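You operate a simulated robot arm through the tools that you are given. There is no shell and no other tool. Be economical: measure what you need, move in short steps, check, and stop when the job is done.

Carry out the task below with a simulated robot arm. There is one attempt and no reset: what you move stays moved.

## Task
Take the blue suction cup from the bench top and leave it in the brown small tray. Then fetch the orange suction cup and set it on the under 200 m shelf. Then put the yellow nozzle on the green tray. Then put the narrow grey crate on the bench top away on the top of the shelf after post two. Then turn the height dial to 170 mm. Then push the bench cupboard door shut. Then take the cardboard tube from the bench top and put it on the under 200 m shelf. Then put two of the tea bottles from the top of the black table on the shelf of the red table. Then take the apple pack from the slat belt behind the gate and leave it on the slat belt between the sliding rails. Then turn the lane speed dial to at 4. Then take the large bottle marked "Rinse" from the shelf of the drip feeder and leave it in the large tray. Then turn the belt speed dial to 2. The order counts. Set down upright: blue suction cup, orange suction cup, yellow nozzle, cardboard tube, tea bottle, apple pack.

Only the result counts: the job must be done as asked and must still hold three seconds after the hand-in. Knocking over, shifting, dropping, spilling or breaking anything else fails it.

## Robot
A 6-joint arm with a two-finger parallel gripper on a trunk, on a base that drives. Base frame: it is fixed to the floor where the robot stands at the start and does not move with it; the origin is under the middle of the robot, x ahead of it, y to its left, z up. Readings come in mm, rad, newtons and seconds.
Its first joint turns from -2.897 to 2.897 rad. Places, roughly: apple pack [8250, 2750, 1250]; belt speed dial [7800, 1200, 1100]; bench cupboard door [300, 1600, 500]; blue suction cup (5x5x5 cm) [700, -200, 900]; cardboard tube (17x17x17 cm) [1100, 1800, 900]; green tray [750, 1250, 750]; height dial [800, 700, 900]; lane speed dial [10400, -3800, 1300]; large bottle [8000, 750, 1000]; large tray [4750, 3250, 250]; narrow grey crate (44x17x10 cm) [1100, 0, 900]; orange suction cup (5x5x5 cm) [700, -300, 900]; shelf of the red table [5700, 1900, 300]; slat belt between the sliding rails [8200, 1900, 1100]; small tray [1000, -250, 750]; tea bottle [4500, 3500, 750]; top of the shelf after post two (19x60 cm) [8560, -2880, 900]; under 200 m shelf [-1900, 500, 1000]; yellow nozzle (3x3x6 cm) [700, -100, 900]. Payload 3.43 kg.
Tool frame: the origin (TCP) lies between the finger pads and is the grasp point; the fingertips stand 34 mm ahead of it; z points along the fingers, y is the line along which they close. The gripper opens to 128 mm. The fingers are 24 mm wide and 12 mm thick; the gripper's body (48 by 130 mm) begins 96 mm behind the TCP.
Orientation is that of the tool frame in the base frame, as a unit quaternion [x, y, z, w]. With the fingers straight down and closing along the base's y, the tool's x points along the base's -x, its y along +y and its z along -z.

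## Interface
- The arm moves only by the tool play_rows. Its argument "plan" is a list of rows, each a list of 7 numbers: the opening, from 0 (shut) to 1 (fully open), then the shift along the tool's x, y, z in units of 50 mm (1.0 is 50 mm), then the turn, a rotation vector about the tool's x, y, z in units of 4 degrees (1.0 is 4 degrees). In form: [[hand, x, y, z, ax, ay, az], ...]. A call has 1 to 10 rows; each row shifts and turns the commanded pose from where the row before left it, along the tool's axes as they then stand. A call with a number of a shift or a turn outside -1 to 1 is refused whole. Rows are played at 5 a second. More than 50 mm and 0.15 rad between two rows, or a gripper value outside its range, and nothing of the call is played. A pose out of reach is approached as far as the arm can. The call stops where the force on the tool passes 40 N (or 10 N more than at its start, if that is more) or the arm is blocked; 0.2 s more then pass. The fingers move at their own pace (about 153 mm/s each) and stop on an object; they squeeze with about 32 N. The grip force told is the motor's: it shows also when the fingers shut on nothing. Time passes only in rows, and 0.2 s behind the last, so rows that do not move let the fingers close. It gives the time, the measured TCP pose, the force on the tool (base axes), the opening and the grip force at its end, in the units of the frame above (readings bear some noise), with the torque about the TCP (base axes, N m) and any sound that the robot's microphone picked up.
- Cameras (640 x 400 px; columns grow to the right, rows downward): "scene" is now at [161.4, 262.8, 1226.2]; the picture's right is [0.45, -0.89, 0.00], its down [-0.25, -0.13, -0.96] and it looks along [0.85, 0.44, -0.28] (base axes); focal length 214 px, centre (320, 200). "wrist" rides on the gripper at [76, -11, -160] in the tool frame; the picture's right is [0.15, 0.99, 0.00], its down [-0.88, 0.13, -0.46] and it looks along [-0.45, 0.07, 0.89] (tool axes); focal length 234 px, centre (320, 200). There is no depth. A picture from a camera that has moved, and an enlarged one, comes with that camera's place and axes in the base frame and with its lens.
- capture(camera): a new picture of that camera. The clock stands still meanwhile.
- steer(legs): drives the robot by 1 to 6 legs, each [ahead, left, turn to the left] in mm, mm and rad, along the robot's own axes; the way and the turn of a leg run together, so that a leg with both is an arc; at most 1500 mm and 3.142 rad a leg. The arm and the cameras ride along, it lands a little off, and it stops where it bumps. It gives what a move gives.
- turn_head(pan, tilt): turns the head with the scene camera to pan (to the left, within 2.496 rad either way) and tilt (down, from -0.506 to 1.204), counted from straight ahead of the robot. It gives what a move gives.
- inspect(camera, box): a new picture of the part [left, top, right, bottom] of that camera's present view, enlarged. The clock stands still meanwhile.
- finish_job(): hands the job in; it is judged then, once.

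Go step by step. Nothing tells you exact positions but the pictures and the camera data: compare them with the known pose of the tool, close in by small moves and look again before you grip or let go. The budget is 546 turns and 336 pictures, counting those below and the enlarged ones. Unless the task says otherwise, let go and move clear before handing in.

The tools are called by a JSON object that holds its "fn" and its "kwargs". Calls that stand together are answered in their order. play_rows: Moves the arm, as the interface text tells. Its arguments: {"type":"object","properties":{"plan":{"type":"array","items":{"type":"array","items":{"type":"number"}}}},"required":["plan"]} The other tools are called the same way: steer (legs) drives the base; turn_head (pan, tilt) turns the head that bears the scene camera; capture (camera) takes a picture; inspect (camera, box) takes an enlarged picture of a part of a camera's view; finish_job () hands the job in.

At the start:

```text
time_s: 0.0
eef_pos: [583.5, 383.3, 1115.6]
ee_rot: [-0.001, 1.0, 0.0, 0.001]
wrist_force: [-0.6, 0.1, -0.1]
ft_torque: [0.0, -0.02, -0.04]
width: 127.9
grip_force: 0.0
robot x, y, heading: [2.7, -2.3, 0.0]
head pan, tilt: [0.471, 0.288]
```

scene: 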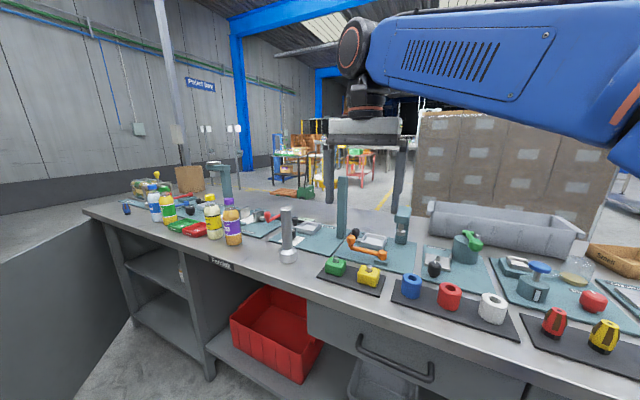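
wrist: 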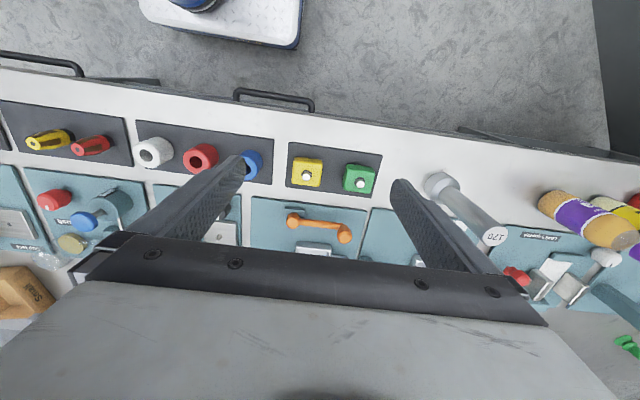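

I see the bench with coloured parts on dark mats. First I'll look around toward the right side of the bench, where the suction cups and trays should be.

{"fn": "turn_head", "kwargs": {"pan": -0.3, "tilt": 0.6}}

{"fn": "capture", "kwargs": {"camera": "scene"}}

{"fn": "turn_head", "kwargs": {"pan": 0.8, "tilt": 0.6}}

{"fn": "capture", "kwargs": {"camera": "scene"}}

```text
time_s: 1.1
eef_pos: [585.3, 382.0, 1115.2]
ee_rot: [0.0, 1.0, 0.0, 0.0]
wrist_force: [1.3, 0.2, -0.4]
ft_torque: [0.01, 0.01, -0.03]
width: 127.9
grip_force: 0.0
robot x, y, heading: [2.3, -4.1, 0.0]
head pan, tilt: [-0.3, 0.6]
```

```text
333 pictures are left
camera scene: at [162.7, 194.3, 1197.7], right [-0.29, -0.96, 0.0], down [-0.54, 0.17, -0.83], along [0.79, -0.24, -0.56], focal length 214 px, centre (320, 200)
```

scene: 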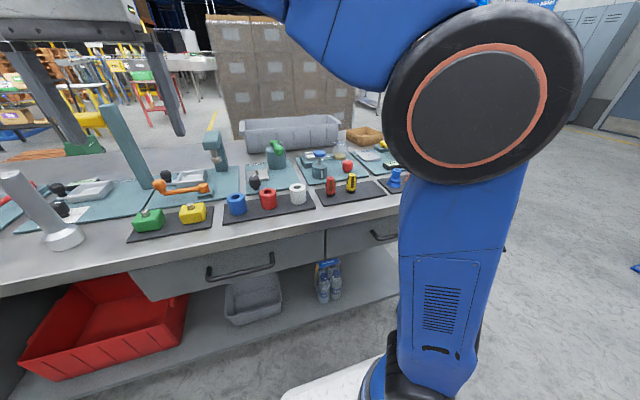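

```text
time_s: 2.4
eef_pos: [584.2, 382.4, 1115.3]
ee_rot: [0.001, 1.0, 0.0, -0.001]
wrist_force: [0.3, -0.8, -0.6]
ft_torque: [0.0, -0.02, 0.03]
width: 128.3
grip_force: 0.1
robot x, y, heading: [-1.2, 1.0, 0.005]
head pan, tilt: [0.799, 0.6]
```

```text
332 pictures are left
camera scene: at [139.9, 283.7, 1197.6], right [0.72, -0.7, 0.0], down [-0.39, -0.4, -0.83], along [0.58, 0.59, -0.56], focal length 214 px, centre (320, 200)
```

scene: 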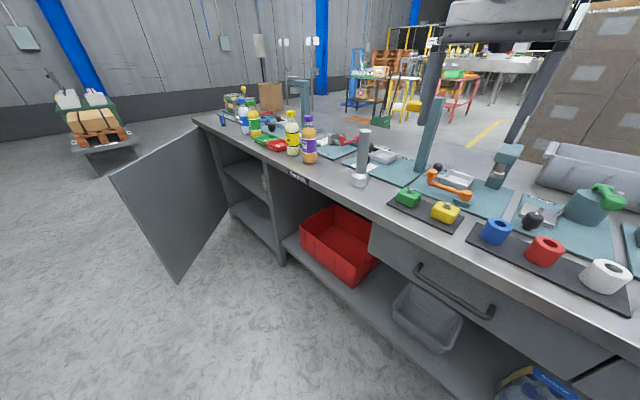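

The suction cups are hidden behind the arm, at the right end of the bench. I'll shift right and view with both cameras.

{"fn": "steer", "kwargs": {"legs": [[0, -500, 0]]}}

{"fn": "capture", "kwargs": {"camera": "wrist"}}

{"fn": "turn_head", "kwargs": {"pan": 0.1, "tilt": 0.6}}

{"fn": "capture", "kwargs": {"camera": "scene"}}

```text
time_s: 5.4
eef_pos: [582.0, -117.6, 1115.5]
ee_rot: [-0.007, 1.0, 0.0, 0.0]
wrist_force: [-0.1, 0.4, 0.2]
ft_torque: [-0.02, 0.0, -0.02]
width: 128.1
grip_force: 0.1
robot x, y, heading: [4.8, -507.1, 0.013]
head pan, tilt: [0.799, 0.6]
```

```text
331 pictures are left
camera wrist: at [507.8, -130.2, 1276.9], right [-0.16, 0.99, 0.0], down [0.88, 0.14, 0.46], along [0.45, 0.07, -0.89], focal length 234 px, centre (320, 200)
```

wrist: 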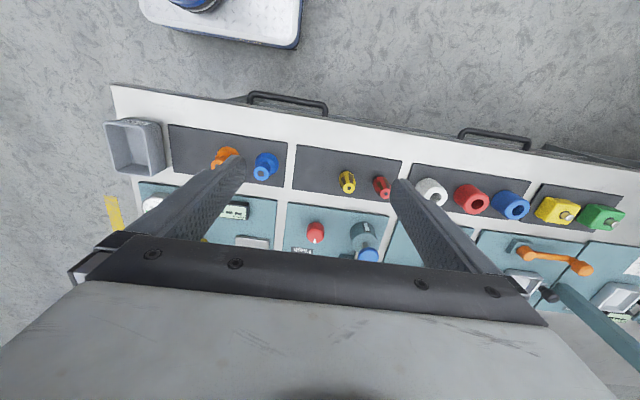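

```text
time_s: 6.5
eef_pos: [582.5, -118.4, 1115.7]
ee_rot: [-0.007, 1.0, 0.0, 0.001]
wrist_force: [0.8, -0.5, -0.3]
ft_torque: [-0.01, 0.02, -0.03]
width: 128.1
grip_force: 0.1
robot x, y, heading: [2.8, -508.5, 0.018]
head pan, tilt: [0.099, 0.6]
```

```text
330 pictures are left
camera scene: at [166.6, -277.0, 1197.6], right [0.11, -0.99, 0.0], down [-0.56, -0.06, -0.83], along [0.82, 0.09, -0.56], focal length 214 px, centre (320, 200)
```

scene: 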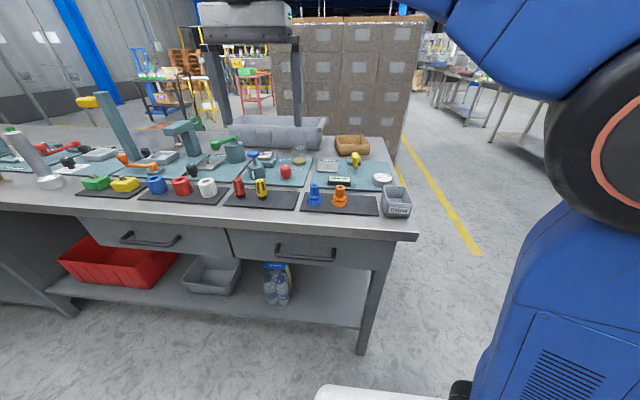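

The blue cup triangulates to about (654,-205,887), with the brown tray near (1057,-316). I'll take closer looks.

{"fn": "inspect", "kwargs": {"camera": "scene", "box": [220, 120, 420, 245]}}

{"fn": "inspect", "kwargs": {"camera": "wrist", "box": [100, 80, 420, 280]}}

```text
3.20 times, centred on (320, 182) of scene
camera zoom: at [166.6, -277.0, 1197.6], right [0.11, -0.99, 0.0], down [-0.56, -0.06, -0.83], along [0.82, 0.09, -0.56], focal length 686 px, centre (320, 256)
```

zoom: 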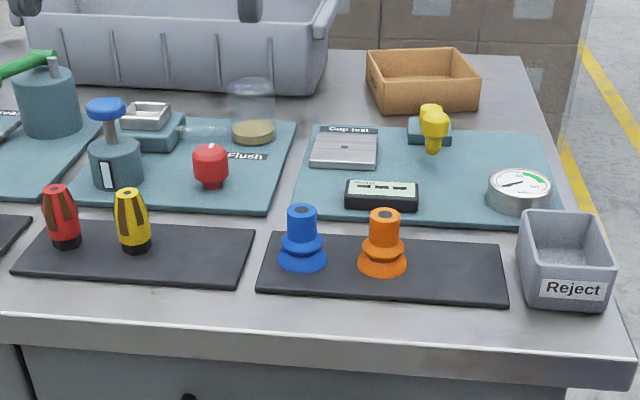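

```text
2.00 times, centred on (260, 180) of wrist
camera zoom: at [507.8, -130.2, 1276.9], right [-0.16, 0.99, 0.0], down [0.88, 0.14, 0.46], along [0.45, 0.07, -0.89], focal length 468 px, centre (440, 240)
```

zoom: 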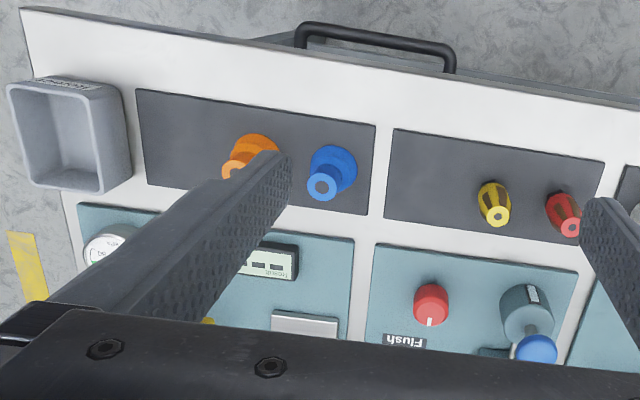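

The blue cup is at about (656,-205), its top near z=912, and the orange one is about 70 mm to its right. I'll hover above blue with a narrowed opening.

{"fn": "play_rows", "kwargs": {"plan": [[0.42, -0.73, -0.87, 0, 0, 0, 0], [0.42, -0.73, -0.87, 0.8, 0, 0, 0], [0.42, 0, 0, 0.7, 0, 0, 0], [0.42, 0, 0, 0.7, 0, 0, 0], [0.42, 0, 0, 0, 0, 0, 0]]}}

{"fn": "capture", "kwargs": {"camera": "wrist"}}

{"fn": "capture", "kwargs": {"camera": "scene"}}

```text
refused: row 1 steps farther than a row can; nothing moved
```

```text
327 pictures are left
camera wrist: at [507.8, -130.2, 1276.9], right [-0.16, 0.99, 0.0], down [0.88, 0.14, 0.46], along [0.45, 0.07, -0.89], focal length 234 px, centre (320, 200)
```

wrist: 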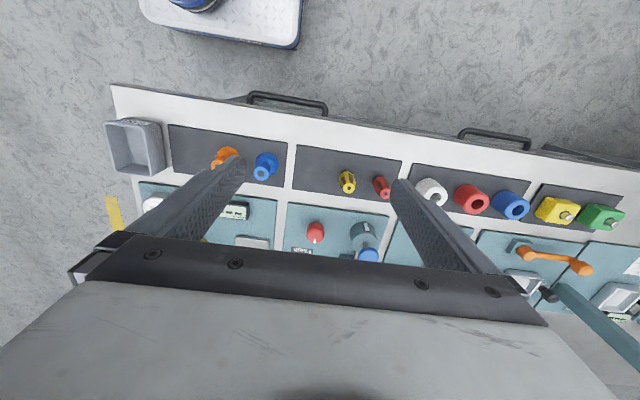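

```text
326 pictures are left
camera scene: at [166.6, -277.0, 1197.6], right [0.11, -0.99, 0.0], down [-0.56, -0.06, -0.83], along [0.82, 0.09, -0.56], focal length 214 px, centre (320, 200)
```

scene: 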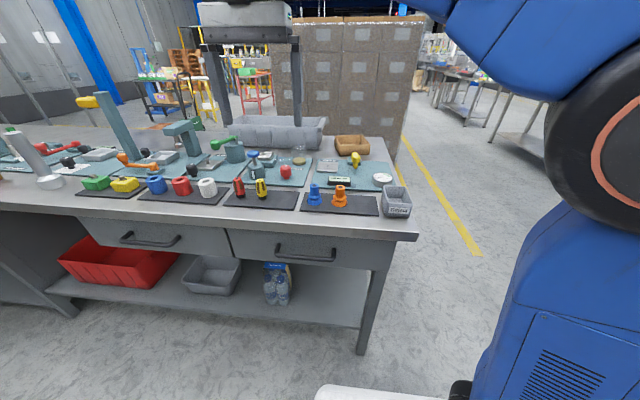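

The 50 mm limit is on the vector length; I'll use smaller rows.

{"fn": "play_rows", "kwargs": {"plan": [[0.42, -0.49, -0.58, 0.5, 0, 0, 0], [0.42, -0.49, -0.58, 0.5, 0, 0, 0], [0.42, -0.49, -0.58, 0.5, 0, 0, 0], [0.42, 0, 0, 0.7, 0, 0, 0], [0.42, 0, 0, 0, 0, 0, 0]]}}

{"fn": "capture", "kwargs": {"camera": "wrist"}}

{"fn": "capture", "kwargs": {"camera": "scene"}}

```text
time_s: 7.7
eef_pos: [659.7, -203.4, 1006.5]
ee_rot: [-0.007, 1.0, 0.0, 0.001]
wrist_force: [-0.1, -0.5, 0.1]
ft_torque: [-0.03, 0.0, 0.01]
width: 53.9
grip_force: 0.0
robot x, y, heading: [4.2, -509.3, 0.018]
head pan, tilt: [0.099, 0.6]
```

```text
325 pictures are left
camera wrist: at [584.8, -216.8, 1166.8], right [-0.16, 0.99, 0.0], down [0.88, 0.14, 0.46], along [0.45, 0.07, -0.89], focal length 234 px, centre (320, 200)
```

wrist: 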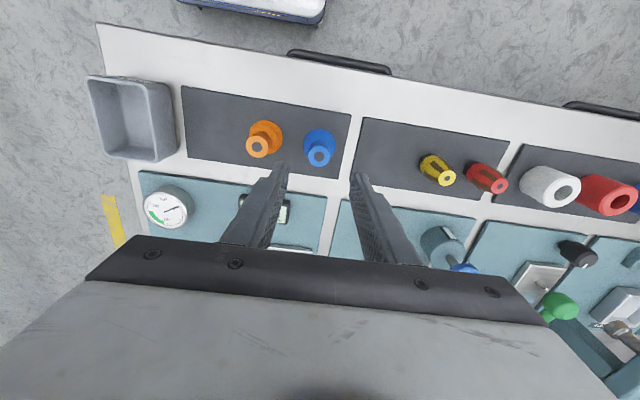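

```text
324 pictures are left
camera scene: at [166.7, -277.2, 1197.6], right [0.11, -0.99, 0.0], down [-0.56, -0.06, -0.83], along [0.82, 0.09, -0.56], focal length 214 px, centre (320, 200)
```

scene: 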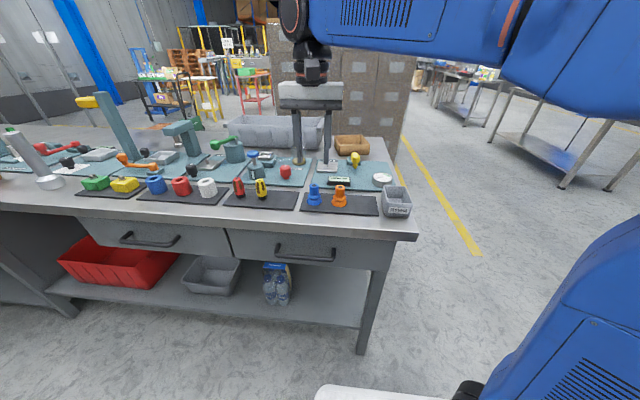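

Aligned over the blue cup. Descending to about z=922, closing.

{"fn": "play_rows", "kwargs": {"plan": [[0.42, 0.02, -0.04, 0.85, 0, 0, 0], [0.42, 0, 0, 0.82, 0, 0, 0], [0.42, 0, 0, 0, 0, 0, 0], [0.0, 0, 0, 0, 0, 0, 0], [0.0, 0, 0, 0, 0, 0, 0], [0.0, 0, 0, 0, 0, 0, 0]]}}

{"fn": "capture", "kwargs": {"camera": "wrist"}}

```text
time_s: 9.1
eef_pos: [658.2, -206.3, 921.9]
ee_rot: [-0.006, 1.0, 0.0, 0.001]
wrist_force: [0.6, -0.4, -0.7]
ft_torque: [0.0, 0.0, -0.01]
width: 23.3
grip_force: 32.2
robot x, y, heading: [5.6, -509.6, 0.014]
head pan, tilt: [0.099, 0.6]
```

```text
323 pictures are left
camera wrist: at [583.2, -218.9, 1083.6], right [-0.16, 0.99, 0.0], down [0.88, 0.14, 0.46], along [0.45, 0.07, -0.89], focal length 234 px, centre (320, 200)
```

wrist: 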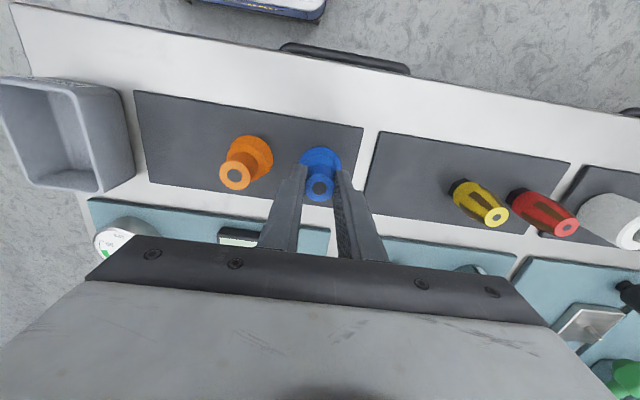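

Gripped (23 mm). Lift clear, drive forward 100 mm to reach the brown tray.

{"fn": "play_rows", "kwargs": {"plan": [[0.0, 0, 0, -0.9, 0, 0, 0], [0.0, 0, 0, -0.95, 0, 0, 0], [0.0, 0, 0, -0.95, 0, 0, 0]]}}

{"fn": "steer", "kwargs": {"legs": [[100, 0, 0]]}}

{"fn": "capture", "kwargs": {"camera": "scene"}}

{"fn": "capture", "kwargs": {"camera": "wrist"}}

```text
time_s: 9.9
eef_pos: [656.4, -208.7, 1062.3]
ee_rot: [-0.007, 1.0, -0.001, 0.0]
wrist_force: [-0.5, 0.2, 0.0]
ft_torque: [0.0, 0.02, 0.0]
width: 23.2
grip_force: 32.2
robot x, y, heading: [4.7, -510.3, 0.01]
head pan, tilt: [0.099, 0.6]
```

```text
time_s: 11.0
eef_pos: [756.6, -208.1, 1062.1]
ee_rot: [-0.008, 1.0, -0.001, 0.0]
wrist_force: [-1.3, -0.4, -0.8]
ft_torque: [-0.02, -0.01, 0.01]
width: 23.3
grip_force: 31.7
robot x, y, heading: [108.5, -506.7, 0.017]
head pan, tilt: [0.099, 0.6]
```

```text
322 pictures are left
camera scene: at [268.3, -275.9, 1197.6], right [0.11, -0.99, 0.0], down [-0.56, -0.06, -0.83], along [0.82, 0.09, -0.57], focal length 214 px, centre (320, 200)
```

scene: 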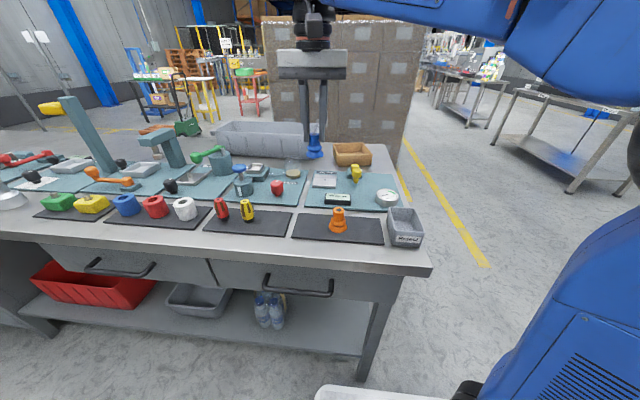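

```text
321 pictures are left
camera wrist: at [682.5, -220.6, 1222.8], right [-0.16, 0.99, 0.0], down [0.88, 0.14, 0.46], along [0.45, 0.07, -0.89], focal length 234 px, centre (320, 200)
```

wrist: 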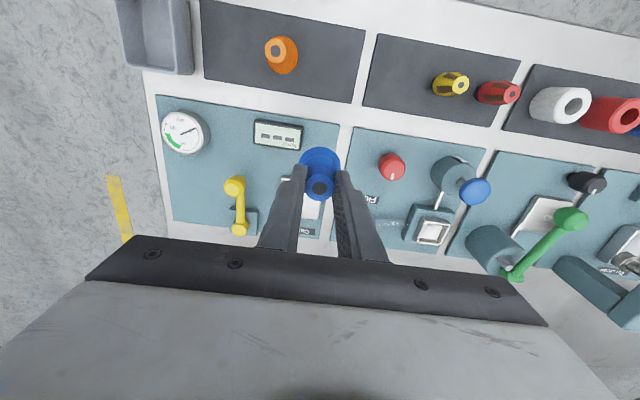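

Move over the brown tray, est. (1065,-317).

{"fn": "play_rows", "kwargs": {"plan": [[0, -0.88, -0.31, 0, 0, 0, 0], [0, -0.88, -0.31, 0, 0, 0, 0], [0, -0.88, -0.31, 0, 0, 0, 0], [0, -0.88, -0.31, 0, 0, 0, 0], [0, -0.88, -0.31, 0, 0, 0, 0], [0, -0.88, -0.31, 0, 0, 0, 0], [0, -0.88, -0.31, 0, 0, 0, 0], [0, 0, 0, 0, 0, 0, 0]]}}

{"fn": "capture", "kwargs": {"camera": "scene"}}

{"fn": "capture", "kwargs": {"camera": "wrist"}}

```text
time_s: 12.8
eef_pos: [1069.3, -312.8, 1060.7]
ee_rot: [-0.006, 1.0, 0.0, 0.0]
wrist_force: [-0.4, 0.1, -0.8]
ft_torque: [-0.02, 0.01, -0.02]
width: 23.2
grip_force: 31.7
robot x, y, heading: [102.4, -509.2, 0.011]
head pan, tilt: [0.099, 0.6]
```

```text
320 pictures are left
camera scene: at [268.4, -276.0, 1197.6], right [0.11, -0.99, 0.0], down [-0.56, -0.06, -0.82], along [0.82, 0.09, -0.57], focal length 214 px, centre (320, 200)
```

scene: 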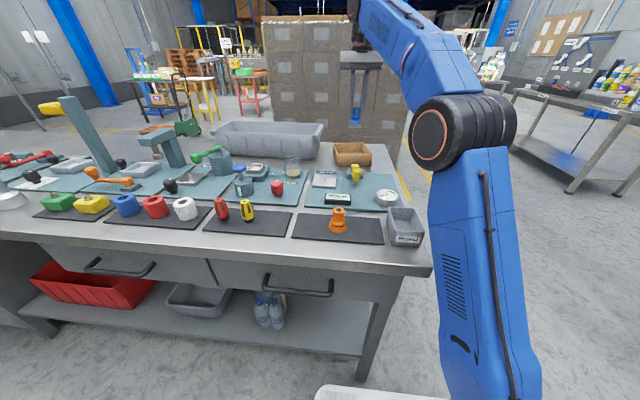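

```text
319 pictures are left
camera wrist: at [993.1, -325.9, 1221.8], right [-0.16, 0.99, 0.0], down [0.88, 0.14, 0.46], along [0.45, 0.07, -0.89], focal length 234 px, centre (320, 200)
```

wrist: 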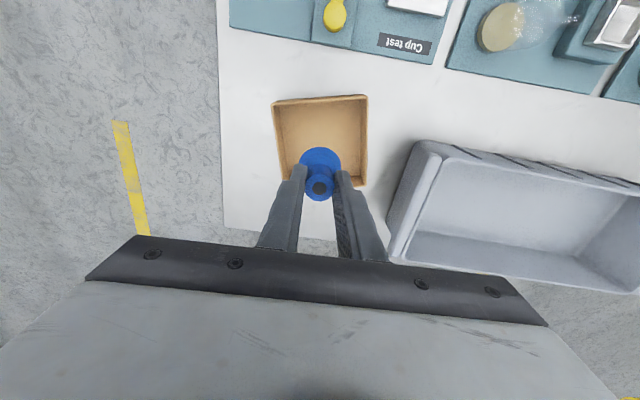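

The tray is centred beneath. Lowering to just above the floor, then touching down.

{"fn": "play_rows", "kwargs": {"plan": [[0, -0.04, 0.02, 0.9, 0, 0, 0], [0, 0, 0, 0.9, 0, 0, 0], [0, 0, 0, 0.8, 0, 0, 0], [0, 0, 0, 0.06, 0, 0, 0], [0, 0, 0, 0, 0, 0, 0]]}}

{"fn": "inspect", "kwargs": {"camera": "wrist", "box": [220, 60, 420, 200]}}

{"fn": "inspect", "kwargs": {"camera": "scene", "box": [280, 90, 420, 180]}}

```text
time_s: 14.0
eef_pos: [1070.9, -311.8, 927.8]
ee_rot: [-0.007, 1.0, 0.0, 0.0]
wrist_force: [0.1, -0.8, -0.5]
ft_torque: [0.01, 0.0, 0.03]
width: 23.2
grip_force: 31.7
robot x, y, heading: [103.9, -509.6, 0.019]
head pan, tilt: [0.099, 0.6]
```

```text
2.86 times, centred on (320, 130) of wrist
camera zoom: at [995.1, -324.4, 1088.3], right [-0.16, 0.99, 0.0], down [0.88, 0.14, 0.46], along [0.45, 0.07, -0.89], focal length 669 px, centre (320, 400)
```

zoom: 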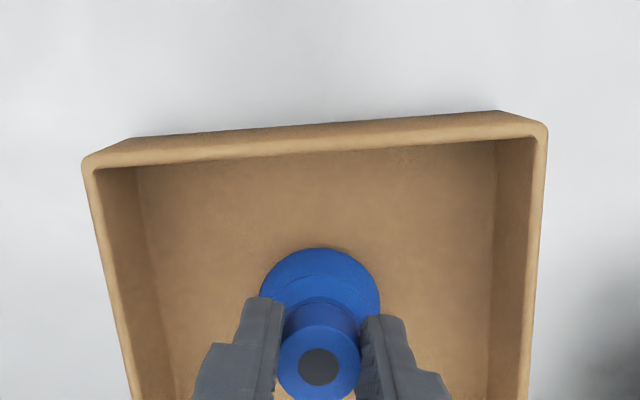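

```text
4.44 times, centred on (350, 135) of scene
camera zoom: at [268.3, -275.9, 1197.6], right [0.11, -0.99, 0.0], down [-0.56, -0.06, -0.82], along [0.82, 0.09, -0.57], focal length 953 px, centre (187, 489)
```

zoom: 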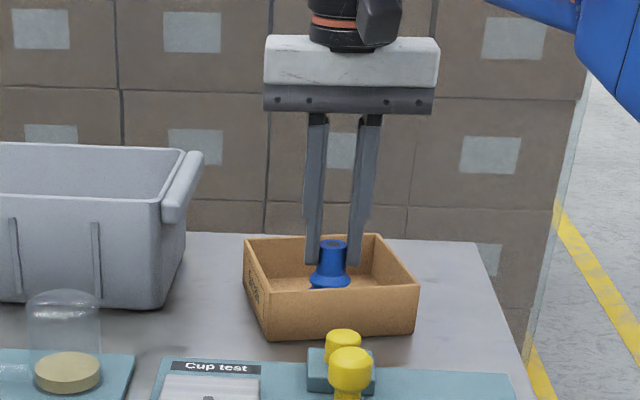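

Inside the tray, centred. Small steps down until contact, then open and withdraw.

{"fn": "play_rows", "kwargs": {"plan": [[0, 0, 0, 0.06, 0, 0, 0], [0, 0, 0, 0.04, 0, 0, 0], [0, 0, 0, 0, 0, 0, 0]]}}

```text
time_s: 14.8
eef_pos: [1070.5, -312.0, 922.9]
ee_rot: [-0.006, 1.0, 0.0, 0.0]
wrist_force: [0.0, -0.3, -0.9]
ft_torque: [-0.01, -0.01, 0.02]
width: 23.0
grip_force: 31.9
robot x, y, heading: [106.0, -509.7, 0.017]
head pan, tilt: [0.099, 0.6]
```

{"fn": "play_rows", "kwargs": {"plan": [[0, 0, 0, 0.04, 0, 0, 0], [0, 0, 0, 0.03, 0, 0, 0], [0, 0, 0, 0, 0, 0, 0]]}}

```text
time_s: 15.6
eef_pos: [1068.7, -313.0, 920.4]
ee_rot: [-0.008, 1.0, -0.001, 0.0]
wrist_force: [4.9, 1.5, 19.3]
ft_torque: [0.13, -0.3, 0.01]
width: 23.4
grip_force: 32.1
robot x, y, heading: [103.9, -506.2, 0.016]
head pan, tilt: [0.099, 0.6]
```

Contact (19 N). Release and rise.

{"fn": "play_rows", "kwargs": {"plan": [[0, 0, 0, -0.03, 0, 0, 0], [0.38, 0, 0, 0, 0, 0, 0], [0.38, 0, 0, 0, 0, 0, 0], [0.38, 0, 0, -0.6, 0, 0, 0], [0.42, 0, 0, -0.95, 0, 0, 0], [0.42, 0, 0, -0.95, 0, 0, 0]]}}

{"fn": "capture", "kwargs": {"camera": "wrist"}}

```text
time_s: 17.0
eef_pos: [1068.6, -309.9, 1045.2]
ee_rot: [-0.006, 1.0, 0.0, 0.0]
wrist_force: [-0.4, 0.5, 1.1]
ft_torque: [0.04, -0.02, 0.03]
width: 53.6
grip_force: 0.0
robot x, y, heading: [107.7, -511.1, 0.018]
head pan, tilt: [0.099, 0.6]
```

```text
316 pictures are left
camera wrist: at [994.4, -322.2, 1207.6], right [-0.16, 0.99, 0.0], down [0.88, 0.14, 0.46], along [0.45, 0.07, -0.89], focal length 234 px, centre (320, 200)
```

wrist: 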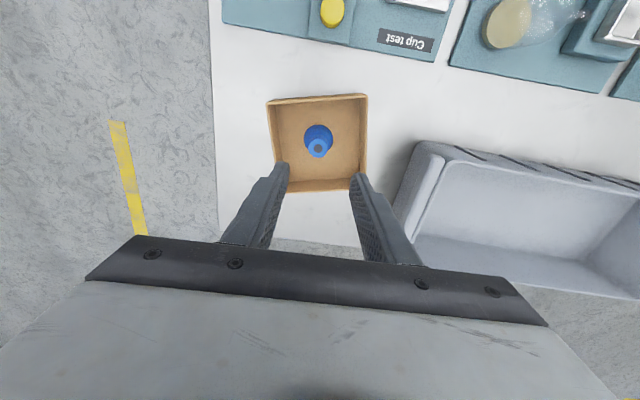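

Blue cup sits upright in the tray. Back up 100 mm and move above the orange cup at about (660,-273).

{"fn": "steer", "kwargs": {"legs": [[-100, 0, 0]]}}

{"fn": "play_rows", "kwargs": {"plan": [[0.42, 0.88, 0.106, 0, 0, 0, 0], [0.42, 0.88, 0.106, 0, 0, 0, 0], [0.42, 0.88, 0.106, 0, 0, 0, 0], [0.42, 0.88, 0.106, 0, 0, 0, 0], [0.42, 0.88, 0.106, 0, 0, 0, 0], [0.42, 0.88, 0.106, 0, 0, 0, 0], [0.42, 0.88, 0.106, 0, 0, 0, 0], [0.42, 0, 0, 0.6, 0, 0, 0], [0.42, 0, 0, 0, 0, 0, 0]]}}

{"fn": "capture", "kwargs": {"camera": "wrist"}}

```text
time_s: 18.2
eef_pos: [970.2, -310.9, 1045.4]
ee_rot: [-0.007, 1.0, 0.0, 0.0]
wrist_force: [0.3, 0.3, 0.8]
ft_torque: [0.01, -0.01, -0.03]
width: 53.7
grip_force: 0.0
robot x, y, heading: [4.0, -509.8, 0.011]
head pan, tilt: [0.099, 0.6]
```

```text
time_s: 20.2
eef_pos: [660.7, -278.0, 1015.8]
ee_rot: [-0.006, 1.0, 0.0, -0.001]
wrist_force: [-0.3, -1.0, -0.5]
ft_torque: [0.03, -0.02, -0.01]
width: 53.7
grip_force: 0.0
robot x, y, heading: [6.7, -509.5, 0.011]
head pan, tilt: [0.099, 0.6]
```

```text
315 pictures are left
camera wrist: at [584.9, -290.8, 1177.3], right [-0.16, 0.99, 0.0], down [0.88, 0.14, 0.46], along [0.45, 0.07, -0.89], focal length 234 px, centre (320, 200)
```

wrist: 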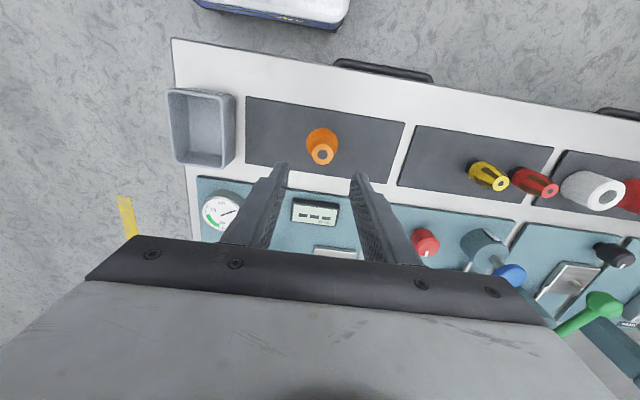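

{"fn": "play_rows", "kwargs": {"plan": [[0.42, 0.02, 0.02, 0.95, 0, 0, 0], [0.42, 0, 0, 0.92, 0, 0, 0], [0.42, 0, 0, 0, 0, 0, 0], [0.0, 0, 0, 0, 0, 0, 0], [0.0, 0, 0, 0, 0, 0, 0], [0, 0, 0, 0, 0, 0, 0], [0, 0, 0, -0.9, 0, 0, 0], [0, 0, 0, -0.95, 0, 0, 0], [0, 0, 0, -0.95, 0, 0, 0], [0, 0, 0, -0.95, 0, 0, 0]]}}

{"fn": "capture", "kwargs": {"camera": "wrist"}}

```text
time_s: 22.4
eef_pos: [657.3, -278.9, 1109.5]
ee_rot: [-0.006, 1.0, 0.0, 0.0]
wrist_force: [0.0, -0.4, 0.2]
ft_torque: [0.01, -0.03, -0.01]
width: 23.5
grip_force: 32.1
robot x, y, heading: [4.3, -511.5, 0.01]
head pan, tilt: [0.099, 0.6]
```

```text
314 pictures are left
camera wrist: at [582.3, -291.5, 1270.5], right [-0.16, 0.99, 0.0], down [0.88, 0.14, 0.46], along [0.45, 0.07, -0.89], focal length 234 px, centre (320, 200)
```

wrist: 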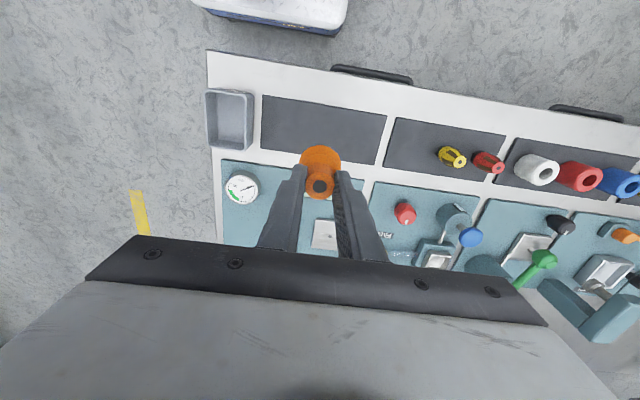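

Orange cup gripped and lifted. Now look behind for the "under 200 m" shelf.

{"fn": "turn_head", "kwargs": {"pan": 2.45, "tilt": 0.1}}

{"fn": "capture", "kwargs": {"camera": "scene"}}

```text
time_s: 24.6
eef_pos: [658.2, -279.2, 1108.1]
ee_rot: [-0.006, 1.0, 0.0, 0.0]
wrist_force: [-0.6, 0.5, -0.9]
ft_torque: [0.0, 0.05, 0.03]
width: 23.1
grip_force: 32.4
robot x, y, heading: [3.1, -508.8, 0.014]
head pan, tilt: [2.45, 0.099]
```

```text
313 pictures are left
camera scene: at [9.1, -229.4, 1243.8], right [0.63, 0.78, 0.0], down [0.08, -0.06, -1.0], along [-0.77, 0.63, -0.1], focal length 214 px, centre (320, 200)
```

scene: 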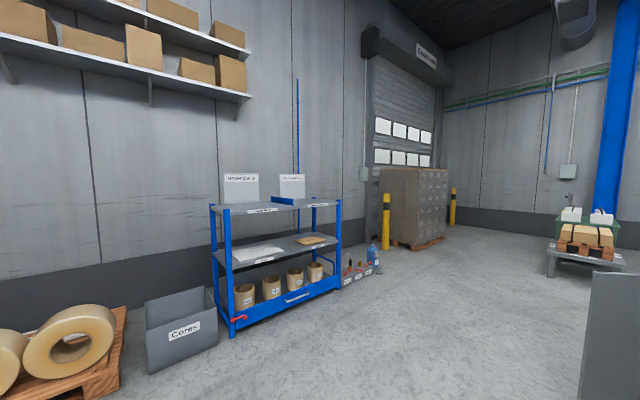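

{"fn": "inspect", "kwargs": {"camera": "scene", "box": [190, 160, 390, 340]}}

```text
2.22 times, centred on (290, 250) of scene
camera zoom: at [9.1, -229.4, 1243.8], right [0.63, 0.78, 0.0], down [0.08, -0.06, -1.0], along [-0.77, 0.63, -0.1], focal length 477 px, centre (387, 89)
```

zoom: 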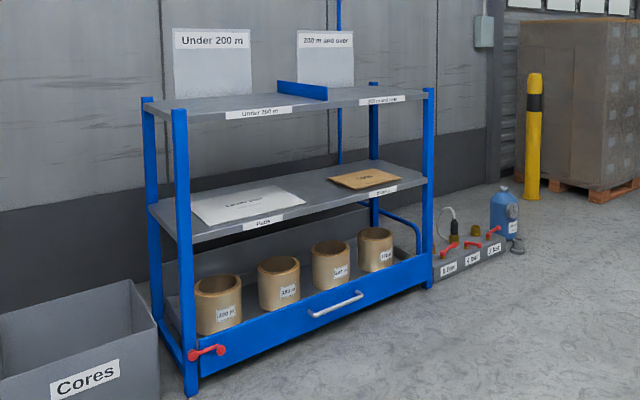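

The top left half of the blue rack is "Under 200 m". I'll back off, slide left, and turn around to face it.

{"fn": "steer", "kwargs": {"legs": [[-500, 0, 0], [0, 1200, 0], [0, 0, 3.13]]}}

{"fn": "turn_head", "kwargs": {"pan": 0.0, "tilt": 0.3}}

{"fn": "capture", "kwargs": {"camera": "scene"}}

{"fn": "capture", "kwargs": {"camera": "wrist"}}

```text
time_s: 40.7
eef_pos: [-1158.3, 435.2, 1108.7]
ee_rot: [0.999, 0.034, 0.0, 0.0]
wrist_force: [-0.5, -0.4, -0.5]
ft_torque: [-0.02, -0.01, 0.0]
width: 23.3
grip_force: 32.1
robot x, y, heading: [-520.2, 703.4, -3.071]
head pan, tilt: [2.45, 0.099]
```

```text
time_s: 42.9
eef_pos: [-1157.6, 438.0, 1108.2]
ee_rot: [0.999, 0.033, 0.0, 0.0]
wrist_force: [-0.2, -0.3, -1.3]
ft_torque: [0.01, 0.0, -0.01]
width: 23.2
grip_force: 31.7
robot x, y, heading: [-517.4, 703.2, -3.07]
head pan, tilt: [0.0, 0.3]
```

```text
311 pictures are left
camera scene: at [-679.8, 471.2, 1225.1], right [-0.07, 1.0, 0.0], down [0.3, 0.02, -0.96], along [-0.95, -0.07, -0.3], focal length 214 px, centre (320, 200)
```

scene: 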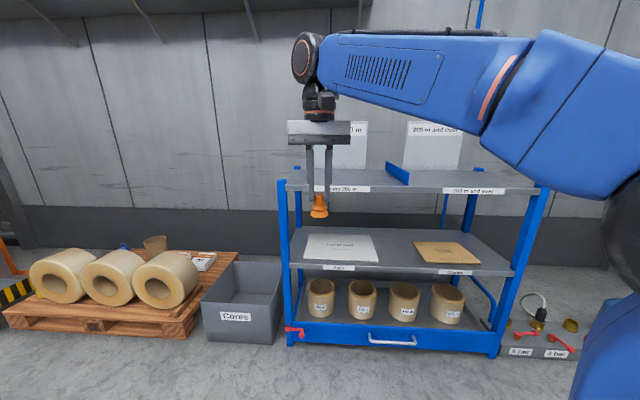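

```text
310 pictures are left
camera wrist: at [-1082.3, 452.6, 1269.9], right [0.21, -0.98, 0.0], down [-0.87, -0.19, 0.46], along [-0.45, -0.1, -0.89], focal length 234 px, centre (320, 200)
```

wrist: 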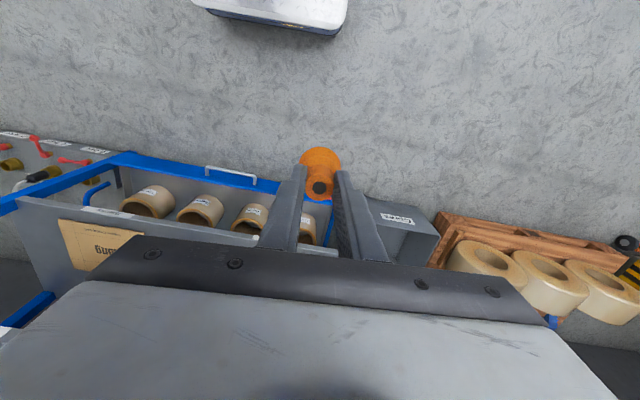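

Rack: front edge x≈-1670, left section y≈260–770, top z≈977. Raise slightly and drive up to it.

{"fn": "play_rows", "kwargs": {"plan": [[0, 0, 0, -0.9, 0, 0, 0], [0, 0, 0, 0, 0, 0, 0]]}}

{"fn": "steer", "kwargs": {"legs": [[0, 0, -0.07], [600, 0, 0]]}}

{"fn": "capture", "kwargs": {"camera": "scene"}}

{"fn": "capture", "kwargs": {"camera": "wrist"}}

```text
time_s: 43.5
eef_pos: [-1157.7, 435.2, 1153.3]
ee_rot: [0.999, 0.033, 0.0, 0.0]
wrist_force: [0.4, 0.4, -0.4]
ft_torque: [0.01, -0.05, 0.02]
width: 23.2
grip_force: 31.7
robot x, y, heading: [-520.8, 700.6, -3.077]
head pan, tilt: [0.0, 0.3]
```

```text
time_s: 47.4
eef_pos: [-1772.3, 471.5, 1154.5]
ee_rot: [1.0, 0.005, 0.0, 0.0]
wrist_force: [-0.7, -0.4, -0.9]
ft_torque: [-0.03, -0.01, -0.01]
width: 23.5
grip_force: 31.6
robot x, y, heading: [-1122.5, 699.8, -3.134]
head pan, tilt: [0.0, 0.3]
```

```text
309 pictures are left
camera scene: at [-1294.7, 478.7, 1225.1], right [-0.01, 1.0, 0.0], down [0.3, 0.0, -0.96], along [-0.96, -0.01, -0.3], focal length 214 px, centre (320, 200)
```

scene: 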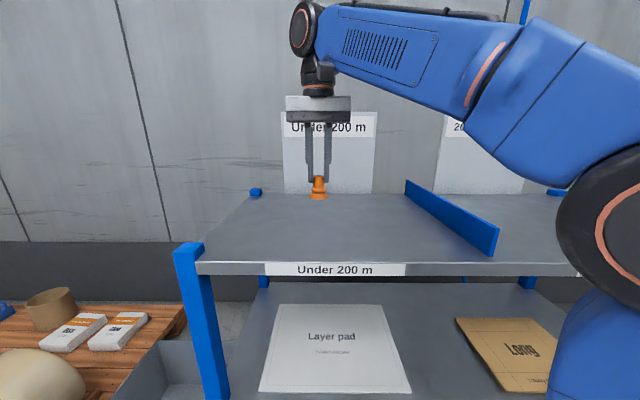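

```text
308 pictures are left
camera wrist: at [-1696.6, 482.2, 1314.7], right [0.16, -0.99, 0.0], down [-0.88, -0.14, 0.46], along [-0.45, -0.07, -0.89], focal length 234 px, centre (320, 200)
```

wrist: 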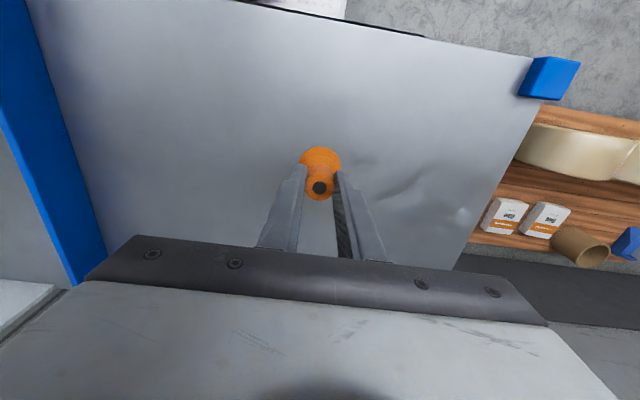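

Move to (-1797, 380) and descend near the shelf.

{"fn": "play_rows", "kwargs": {"plan": [[0, -0.25, 0.9, 0, 0, 0, 0], [0, -0.25, 0.9, 0, 0, 0, 0], [0, 0, 0, 0.9, 0, 0, 0], [0, 0, 0, 0.8, 0, 0, 0], [0, 0, 0, 0.3, 0, 0, 0], [0, 0, 0, 0, 0, 0, 0]]}}

{"fn": "inspect", "kwargs": {"camera": "scene", "box": [220, 80, 380, 260]}}

```text
time_s: 48.5
eef_pos: [-1794.7, 379.8, 1066.2]
ee_rot: [1.0, 0.005, -0.005, 0.005]
wrist_force: [4.2, -0.1, 11.4]
ft_torque: [0.12, -0.45, -0.01]
width: 23.3
grip_force: 32.1
robot x, y, heading: [-1116.7, 699.3, -3.132]
head pan, tilt: [0.0, 0.3]
stopped in row 5: the force on the tool passed its limit (the readings are from after the stop); the commanded pose is now the measured one
```

```text
2.22 times, centred on (300, 170) of scene
camera zoom: at [-1294.1, 478.7, 1225.2], right [-0.01, 1.0, 0.0], down [0.3, 0.0, -0.96], along [-0.96, -0.01, -0.3], focal length 477 px, centre (364, 267)
```

zoom: 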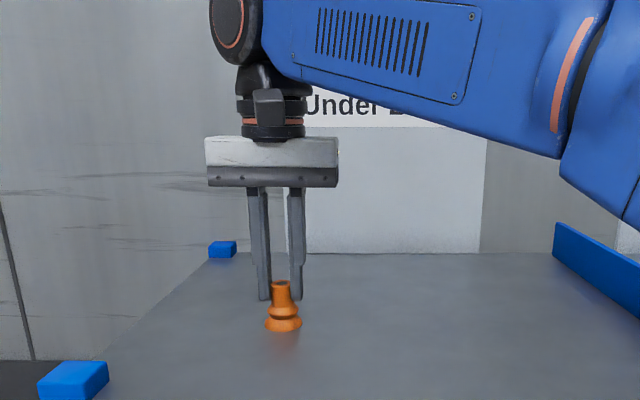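

Touched down at the shelf (z≈1004). Ease up 1 mm, release, rise and check.

{"fn": "play_rows", "kwargs": {"plan": [[0, 0, 0, -0.02, 0, 0, 0], [0, 0, 0, 0, 0, 0, 0], [0.4, 0, 0, 0, 0, 0, 0], [0.4, 0, 0, 0, 0, 0, 0], [0.4, 0, 0, -0.7, 0, 0, 0], [0.4, 0, 0, -0.95, 0, 0, 0], [0.4, 0, 0, -0.95, 0, 0, 0]]}}

{"fn": "capture", "kwargs": {"camera": "scene"}}

{"fn": "capture", "kwargs": {"camera": "wrist"}}

```text
time_s: 50.1
eef_pos: [-1795.1, 380.9, 1158.7]
ee_rot: [1.0, 0.005, -0.004, 0.004]
wrist_force: [-0.5, 0.3, 0.2]
ft_torque: [-0.02, -0.02, -0.02]
width: 51.4
grip_force: 0.0
out of reach, approached as far as the arm can: row 7
robot x, y, heading: [-1118.4, 699.1, -3.13]
head pan, tilt: [0.0, 0.3]
```

```text
306 pictures are left
camera scene: at [-1294.7, 478.6, 1225.1], right [-0.01, 1.0, 0.0], down [0.3, 0.0, -0.96], along [-0.96, -0.01, -0.3], focal length 214 px, centre (320, 200)
```

scene: 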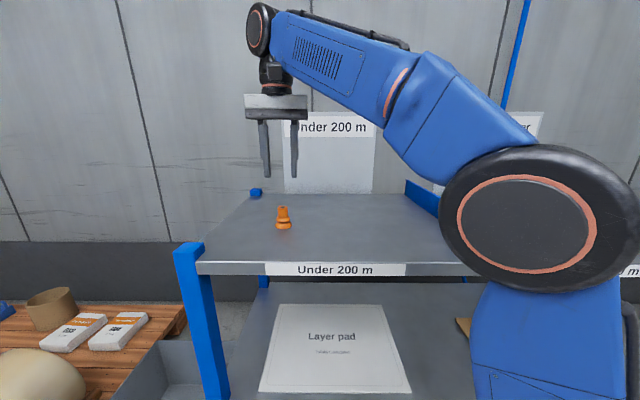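

```text
305 pictures are left
camera wrist: at [-1717.7, 393.7, 1320.4], right [0.16, -0.99, 0.01], down [-0.88, -0.14, 0.46], along [-0.46, -0.08, -0.89], focal length 234 px, centre (320, 200)
```

wrist: 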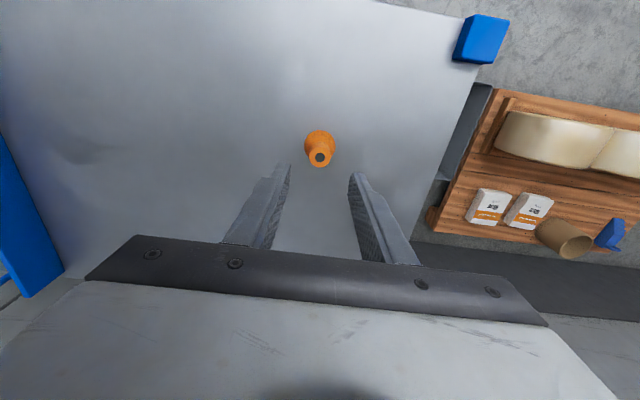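

Orange cup stands on the shelf. Return to the bench for the yellow nozzle near (657,-63).

{"fn": "steer", "kwargs": {"legs": [[-600, 0, 0], [0, 0, 3.13], [0, -1080, 0], [400, 0, 0]]}}

{"fn": "turn_head", "kwargs": {"pan": 0.5, "tilt": 0.6}}

{"fn": "capture", "kwargs": {"camera": "scene"}}

{"fn": "capture", "kwargs": {"camera": "wrist"}}

```text
time_s: 67.7
eef_pos: [475.6, -149.3, 1159.2]
ee_rot: [0.047, 0.999, 0.005, 0.005]
wrist_force: [-0.1, -0.5, -0.7]
ft_torque: [0.0, -0.01, 0.0]
width: 51.3
grip_force: 0.1
robot x, y, heading: [-225.7, -397.4, -0.098]
head pan, tilt: [0.0, 0.3]
```

```text
time_s: 68.7
eef_pos: [476.1, -149.5, 1160.0]
ee_rot: [0.047, 0.999, 0.004, 0.005]
wrist_force: [0.1, -0.6, -0.7]
ft_torque: [-0.02, 0.03, 0.05]
width: 51.0
grip_force: 0.0
robot x, y, heading: [-227.2, -395.1, -0.096]
head pan, tilt: [0.499, 0.6]
```

```text
304 pictures are left
camera scene: at [-47.9, -150.5, 1197.7], right [0.39, -0.92, 0.0], down [-0.52, -0.22, -0.83], along [0.76, 0.32, -0.56], focal length 214 px, centre (320, 200)
```

scene: 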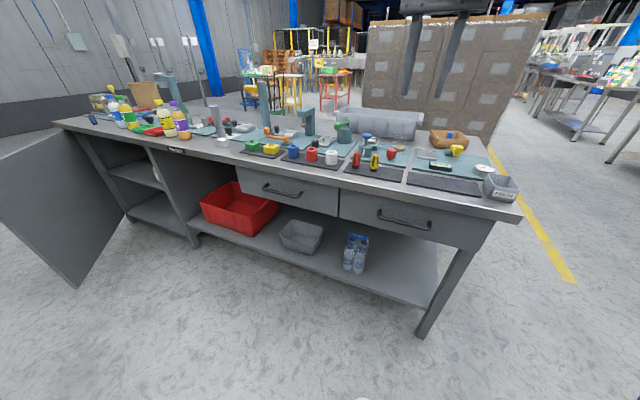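

```text
303 pictures are left
camera wrist: at [398.6, -155.3, 1320.1], right [-0.05, 1.0, 0.01], down [0.88, 0.04, 0.47], along [0.46, 0.03, -0.89], focal length 234 px, centre (320, 200)
```

wrist: 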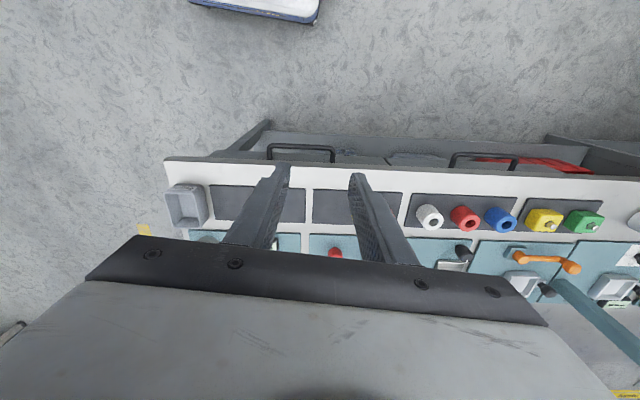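

Correct heading and advance.

{"fn": "steer", "kwargs": {"legs": [[0, 0, 0.096], [205, 18, 0]]}}

{"fn": "capture", "kwargs": {"camera": "wrist"}}

{"fn": "capture", "kwargs": {"camera": "scene"}}

```text
time_s: 70.8
eef_pos: [654.7, -63.9, 1161.0]
ee_rot: [-0.001, 1.0, 0.005, 0.004]
wrist_force: [-0.2, 0.4, -0.8]
ft_torque: [0.0, -0.03, 0.04]
width: 51.3
grip_force: 0.2
robot x, y, heading: [-25.2, -377.9, 0.008]
head pan, tilt: [0.499, 0.6]
```

```text
302 pictures are left
camera wrist: at [578.0, -76.1, 1320.1], right [-0.15, 0.99, 0.01], down [0.88, 0.13, 0.47], along [0.46, 0.08, -0.89], focal length 234 px, centre (320, 200)
```

wrist: 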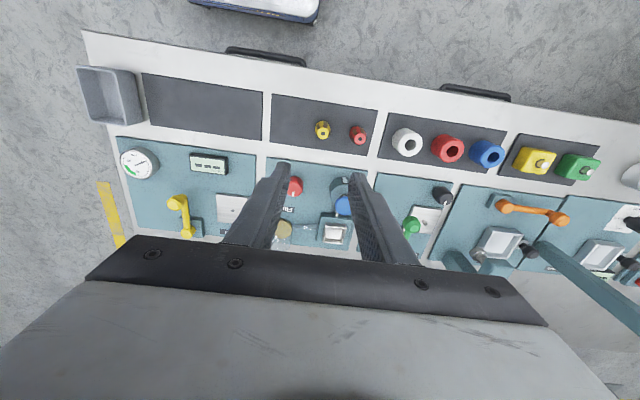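

```text
301 pictures are left
camera scene: at [133.2, -114.9, 1197.6], right [0.48, -0.88, 0.0], down [-0.49, -0.27, -0.83], along [0.72, 0.4, -0.56], focal length 214 px, centre (320, 200)
```

scene: 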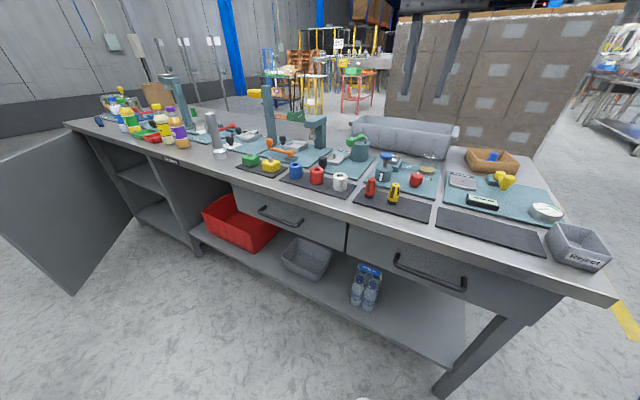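

{"fn": "play_rows", "kwargs": {"plan": [[0.37, 0, 0.13, 0.95, 0.143, 0.115, 0], [0.37, 0, 0, 0.95, 0, 0, 0], [0.37, 0, 0, 0.95, 0, 0, 0], [0.37, 0, 0, 0, 0, 0, 0]]}}

{"fn": "inspect", "kwargs": {"camera": "wrist", "box": [220, 80, 420, 205]}}

{"fn": "inspect", "kwargs": {"camera": "scene", "box": [340, 120, 500, 220]}}

```text
time_s: 71.8
eef_pos: [653.9, -55.7, 1019.2]
ee_rot: [-0.001, 1.0, -0.001, 0.001]
wrist_force: [0.5, -0.1, 0.0]
ft_torque: [-0.01, -0.03, 0.0]
width: 47.3
grip_force: 0.1
robot x, y, heading: [-21.0, -379.5, 0.005]
head pan, tilt: [0.499, 0.6]
```

```text
3.20 times, centred on (320, 142) of wrist
camera zoom: at [579.0, -67.1, 1181.1], right [-0.15, 0.99, 0.0], down [0.88, 0.13, 0.46], along [0.45, 0.07, -0.89], focal length 749 px, centre (320, 384)
```

zoom: 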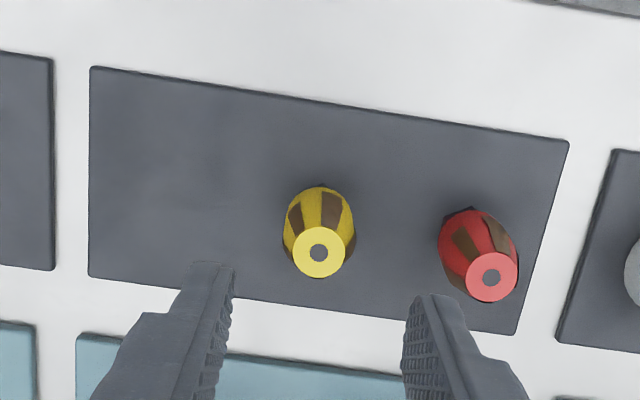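

```text
4.00 times, centred on (420, 170) of scene
camera zoom: at [133.2, -114.9, 1197.6], right [0.48, -0.88, 0.0], down [-0.49, -0.27, -0.83], along [0.72, 0.4, -0.56], focal length 858 px, centre (-80, 320)
```

zoom: 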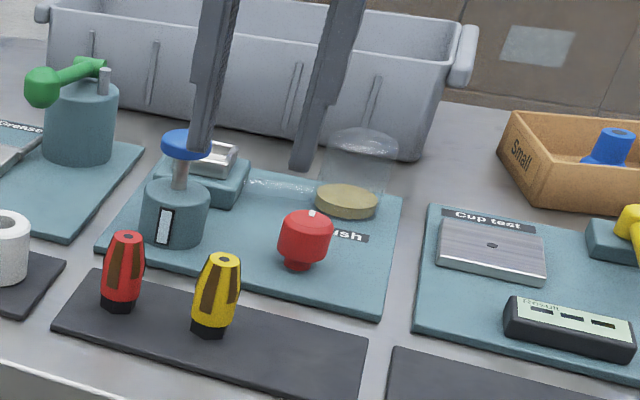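

Aligned. Descend, grip, lift.

{"fn": "play_rows", "kwargs": {"plan": [[0.37, -0.06, 0.02, 0.8, 0, 0, 0], [0.37, 0, 0, 0.8, 0, 0, 0], [0.37, 0, 0, 0.7, 0, 0, 0], [0.37, 0, 0, 0, 0, 0, 0], [0, 0, 0, 0, 0, 0, 0], [0, 0, 0, 0, 0, 0, 0], [0, 0, 0, 0, 0, 0, 0]]}}

{"fn": "inspect", "kwargs": {"camera": "scene", "box": [340, 120, 500, 220]}}

```text
time_s: 73.4
eef_pos: [656.6, -54.9, 904.2]
ee_rot: [-0.002, 1.0, -0.001, 0.001]
wrist_force: [-1.1, 0.0, 0.1]
ft_torque: [-0.01, -0.03, -0.02]
width: 26.5
grip_force: 31.7
robot x, y, heading: [-20.7, -380.6, -0.0]
head pan, tilt: [0.499, 0.6]
```

```text
4.00 times, centred on (420, 170) of scene
camera zoom: at [133.2, -114.9, 1197.6], right [0.48, -0.88, 0.0], down [-0.49, -0.27, -0.82], along [0.72, 0.4, -0.57], focal length 858 px, centre (-80, 320)
```

zoom: 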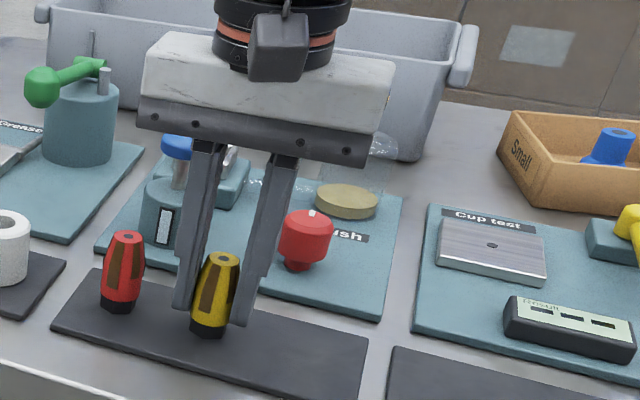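

Lift the nozzle and look at the left part of the bench to locate the green tray and the open door.

{"fn": "play_rows", "kwargs": {"plan": [[0, 0, 0, -0.95, 0, 0, 0], [0, 0, 0, -0.95, 0, 0, 0], [0, 0, 0, -0.95, 0, 0, 0], [0, 0, 0, -0.95, 0, 0, 0], [0, 0, 0, -0.5, 0, 0, 0]]}}

{"fn": "steer", "kwargs": {"legs": [[-150, 0, 0], [0, 900, 0]]}}

{"fn": "turn_head", "kwargs": {"pan": 0.5, "tilt": 0.6}}

{"fn": "capture", "kwargs": {"camera": "scene"}}

{"fn": "capture", "kwargs": {"camera": "wrist"}}

```text
time_s: 74.6
eef_pos: [657.8, -55.2, 1117.3]
ee_rot: [-0.002, 1.0, -0.001, 0.001]
wrist_force: [-0.8, 0.7, -0.8]
ft_torque: [0.0, -0.02, 0.0]
width: 26.6
grip_force: 32.1
robot x, y, heading: [-21.9, -376.8, 0.007]
head pan, tilt: [0.499, 0.6]
```

```text
time_s: 80.3
eef_pos: [514.5, 839.7, 1116.5]
ee_rot: [0.004, 1.0, -0.001, 0.0]
wrist_force: [0.6, 0.2, -0.7]
ft_torque: [0.01, 0.01, 0.0]
width: 26.6
grip_force: 31.9
robot x, y, heading: [-172.7, 523.9, -0.002]
head pan, tilt: [0.499, 0.6]
```

```text
time_s: 80.9
eef_pos: [513.8, 839.7, 1116.1]
ee_rot: [0.003, 1.0, -0.001, 0.001]
wrist_force: [0.5, 0.3, -1.2]
ft_torque: [0.0, -0.03, -0.01]
width: 26.6
grip_force: 32.0
robot x, y, heading: [-171.8, 524.9, -0.008]
head pan, tilt: [0.499, 0.6]
```

```text
297 pictures are left
camera scene: at [-10.5, 785.8, 1197.6], right [0.47, -0.88, 0.0], down [-0.5, -0.27, -0.82], along [0.73, 0.39, -0.57], focal length 214 px, centre (320, 200)
```

scene: 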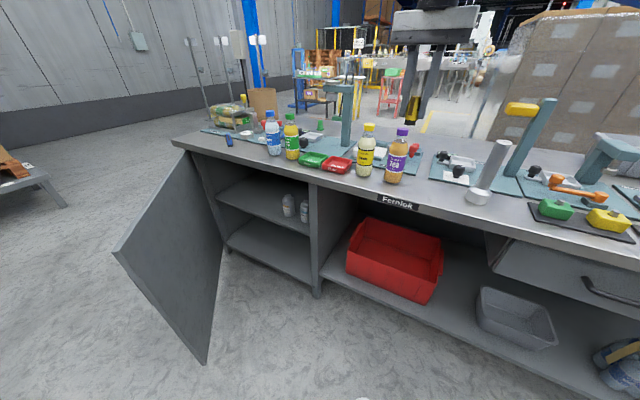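

```text
296 pictures are left
camera wrist: at [439.0, 829.4, 1277.6], right [-0.14, 0.99, 0.0], down [0.88, 0.12, 0.46], along [0.45, 0.06, -0.89], focal length 234 px, centre (320, 200)
```

wrist: 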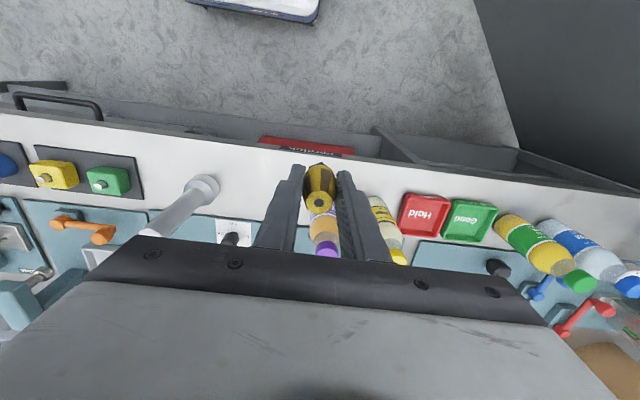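

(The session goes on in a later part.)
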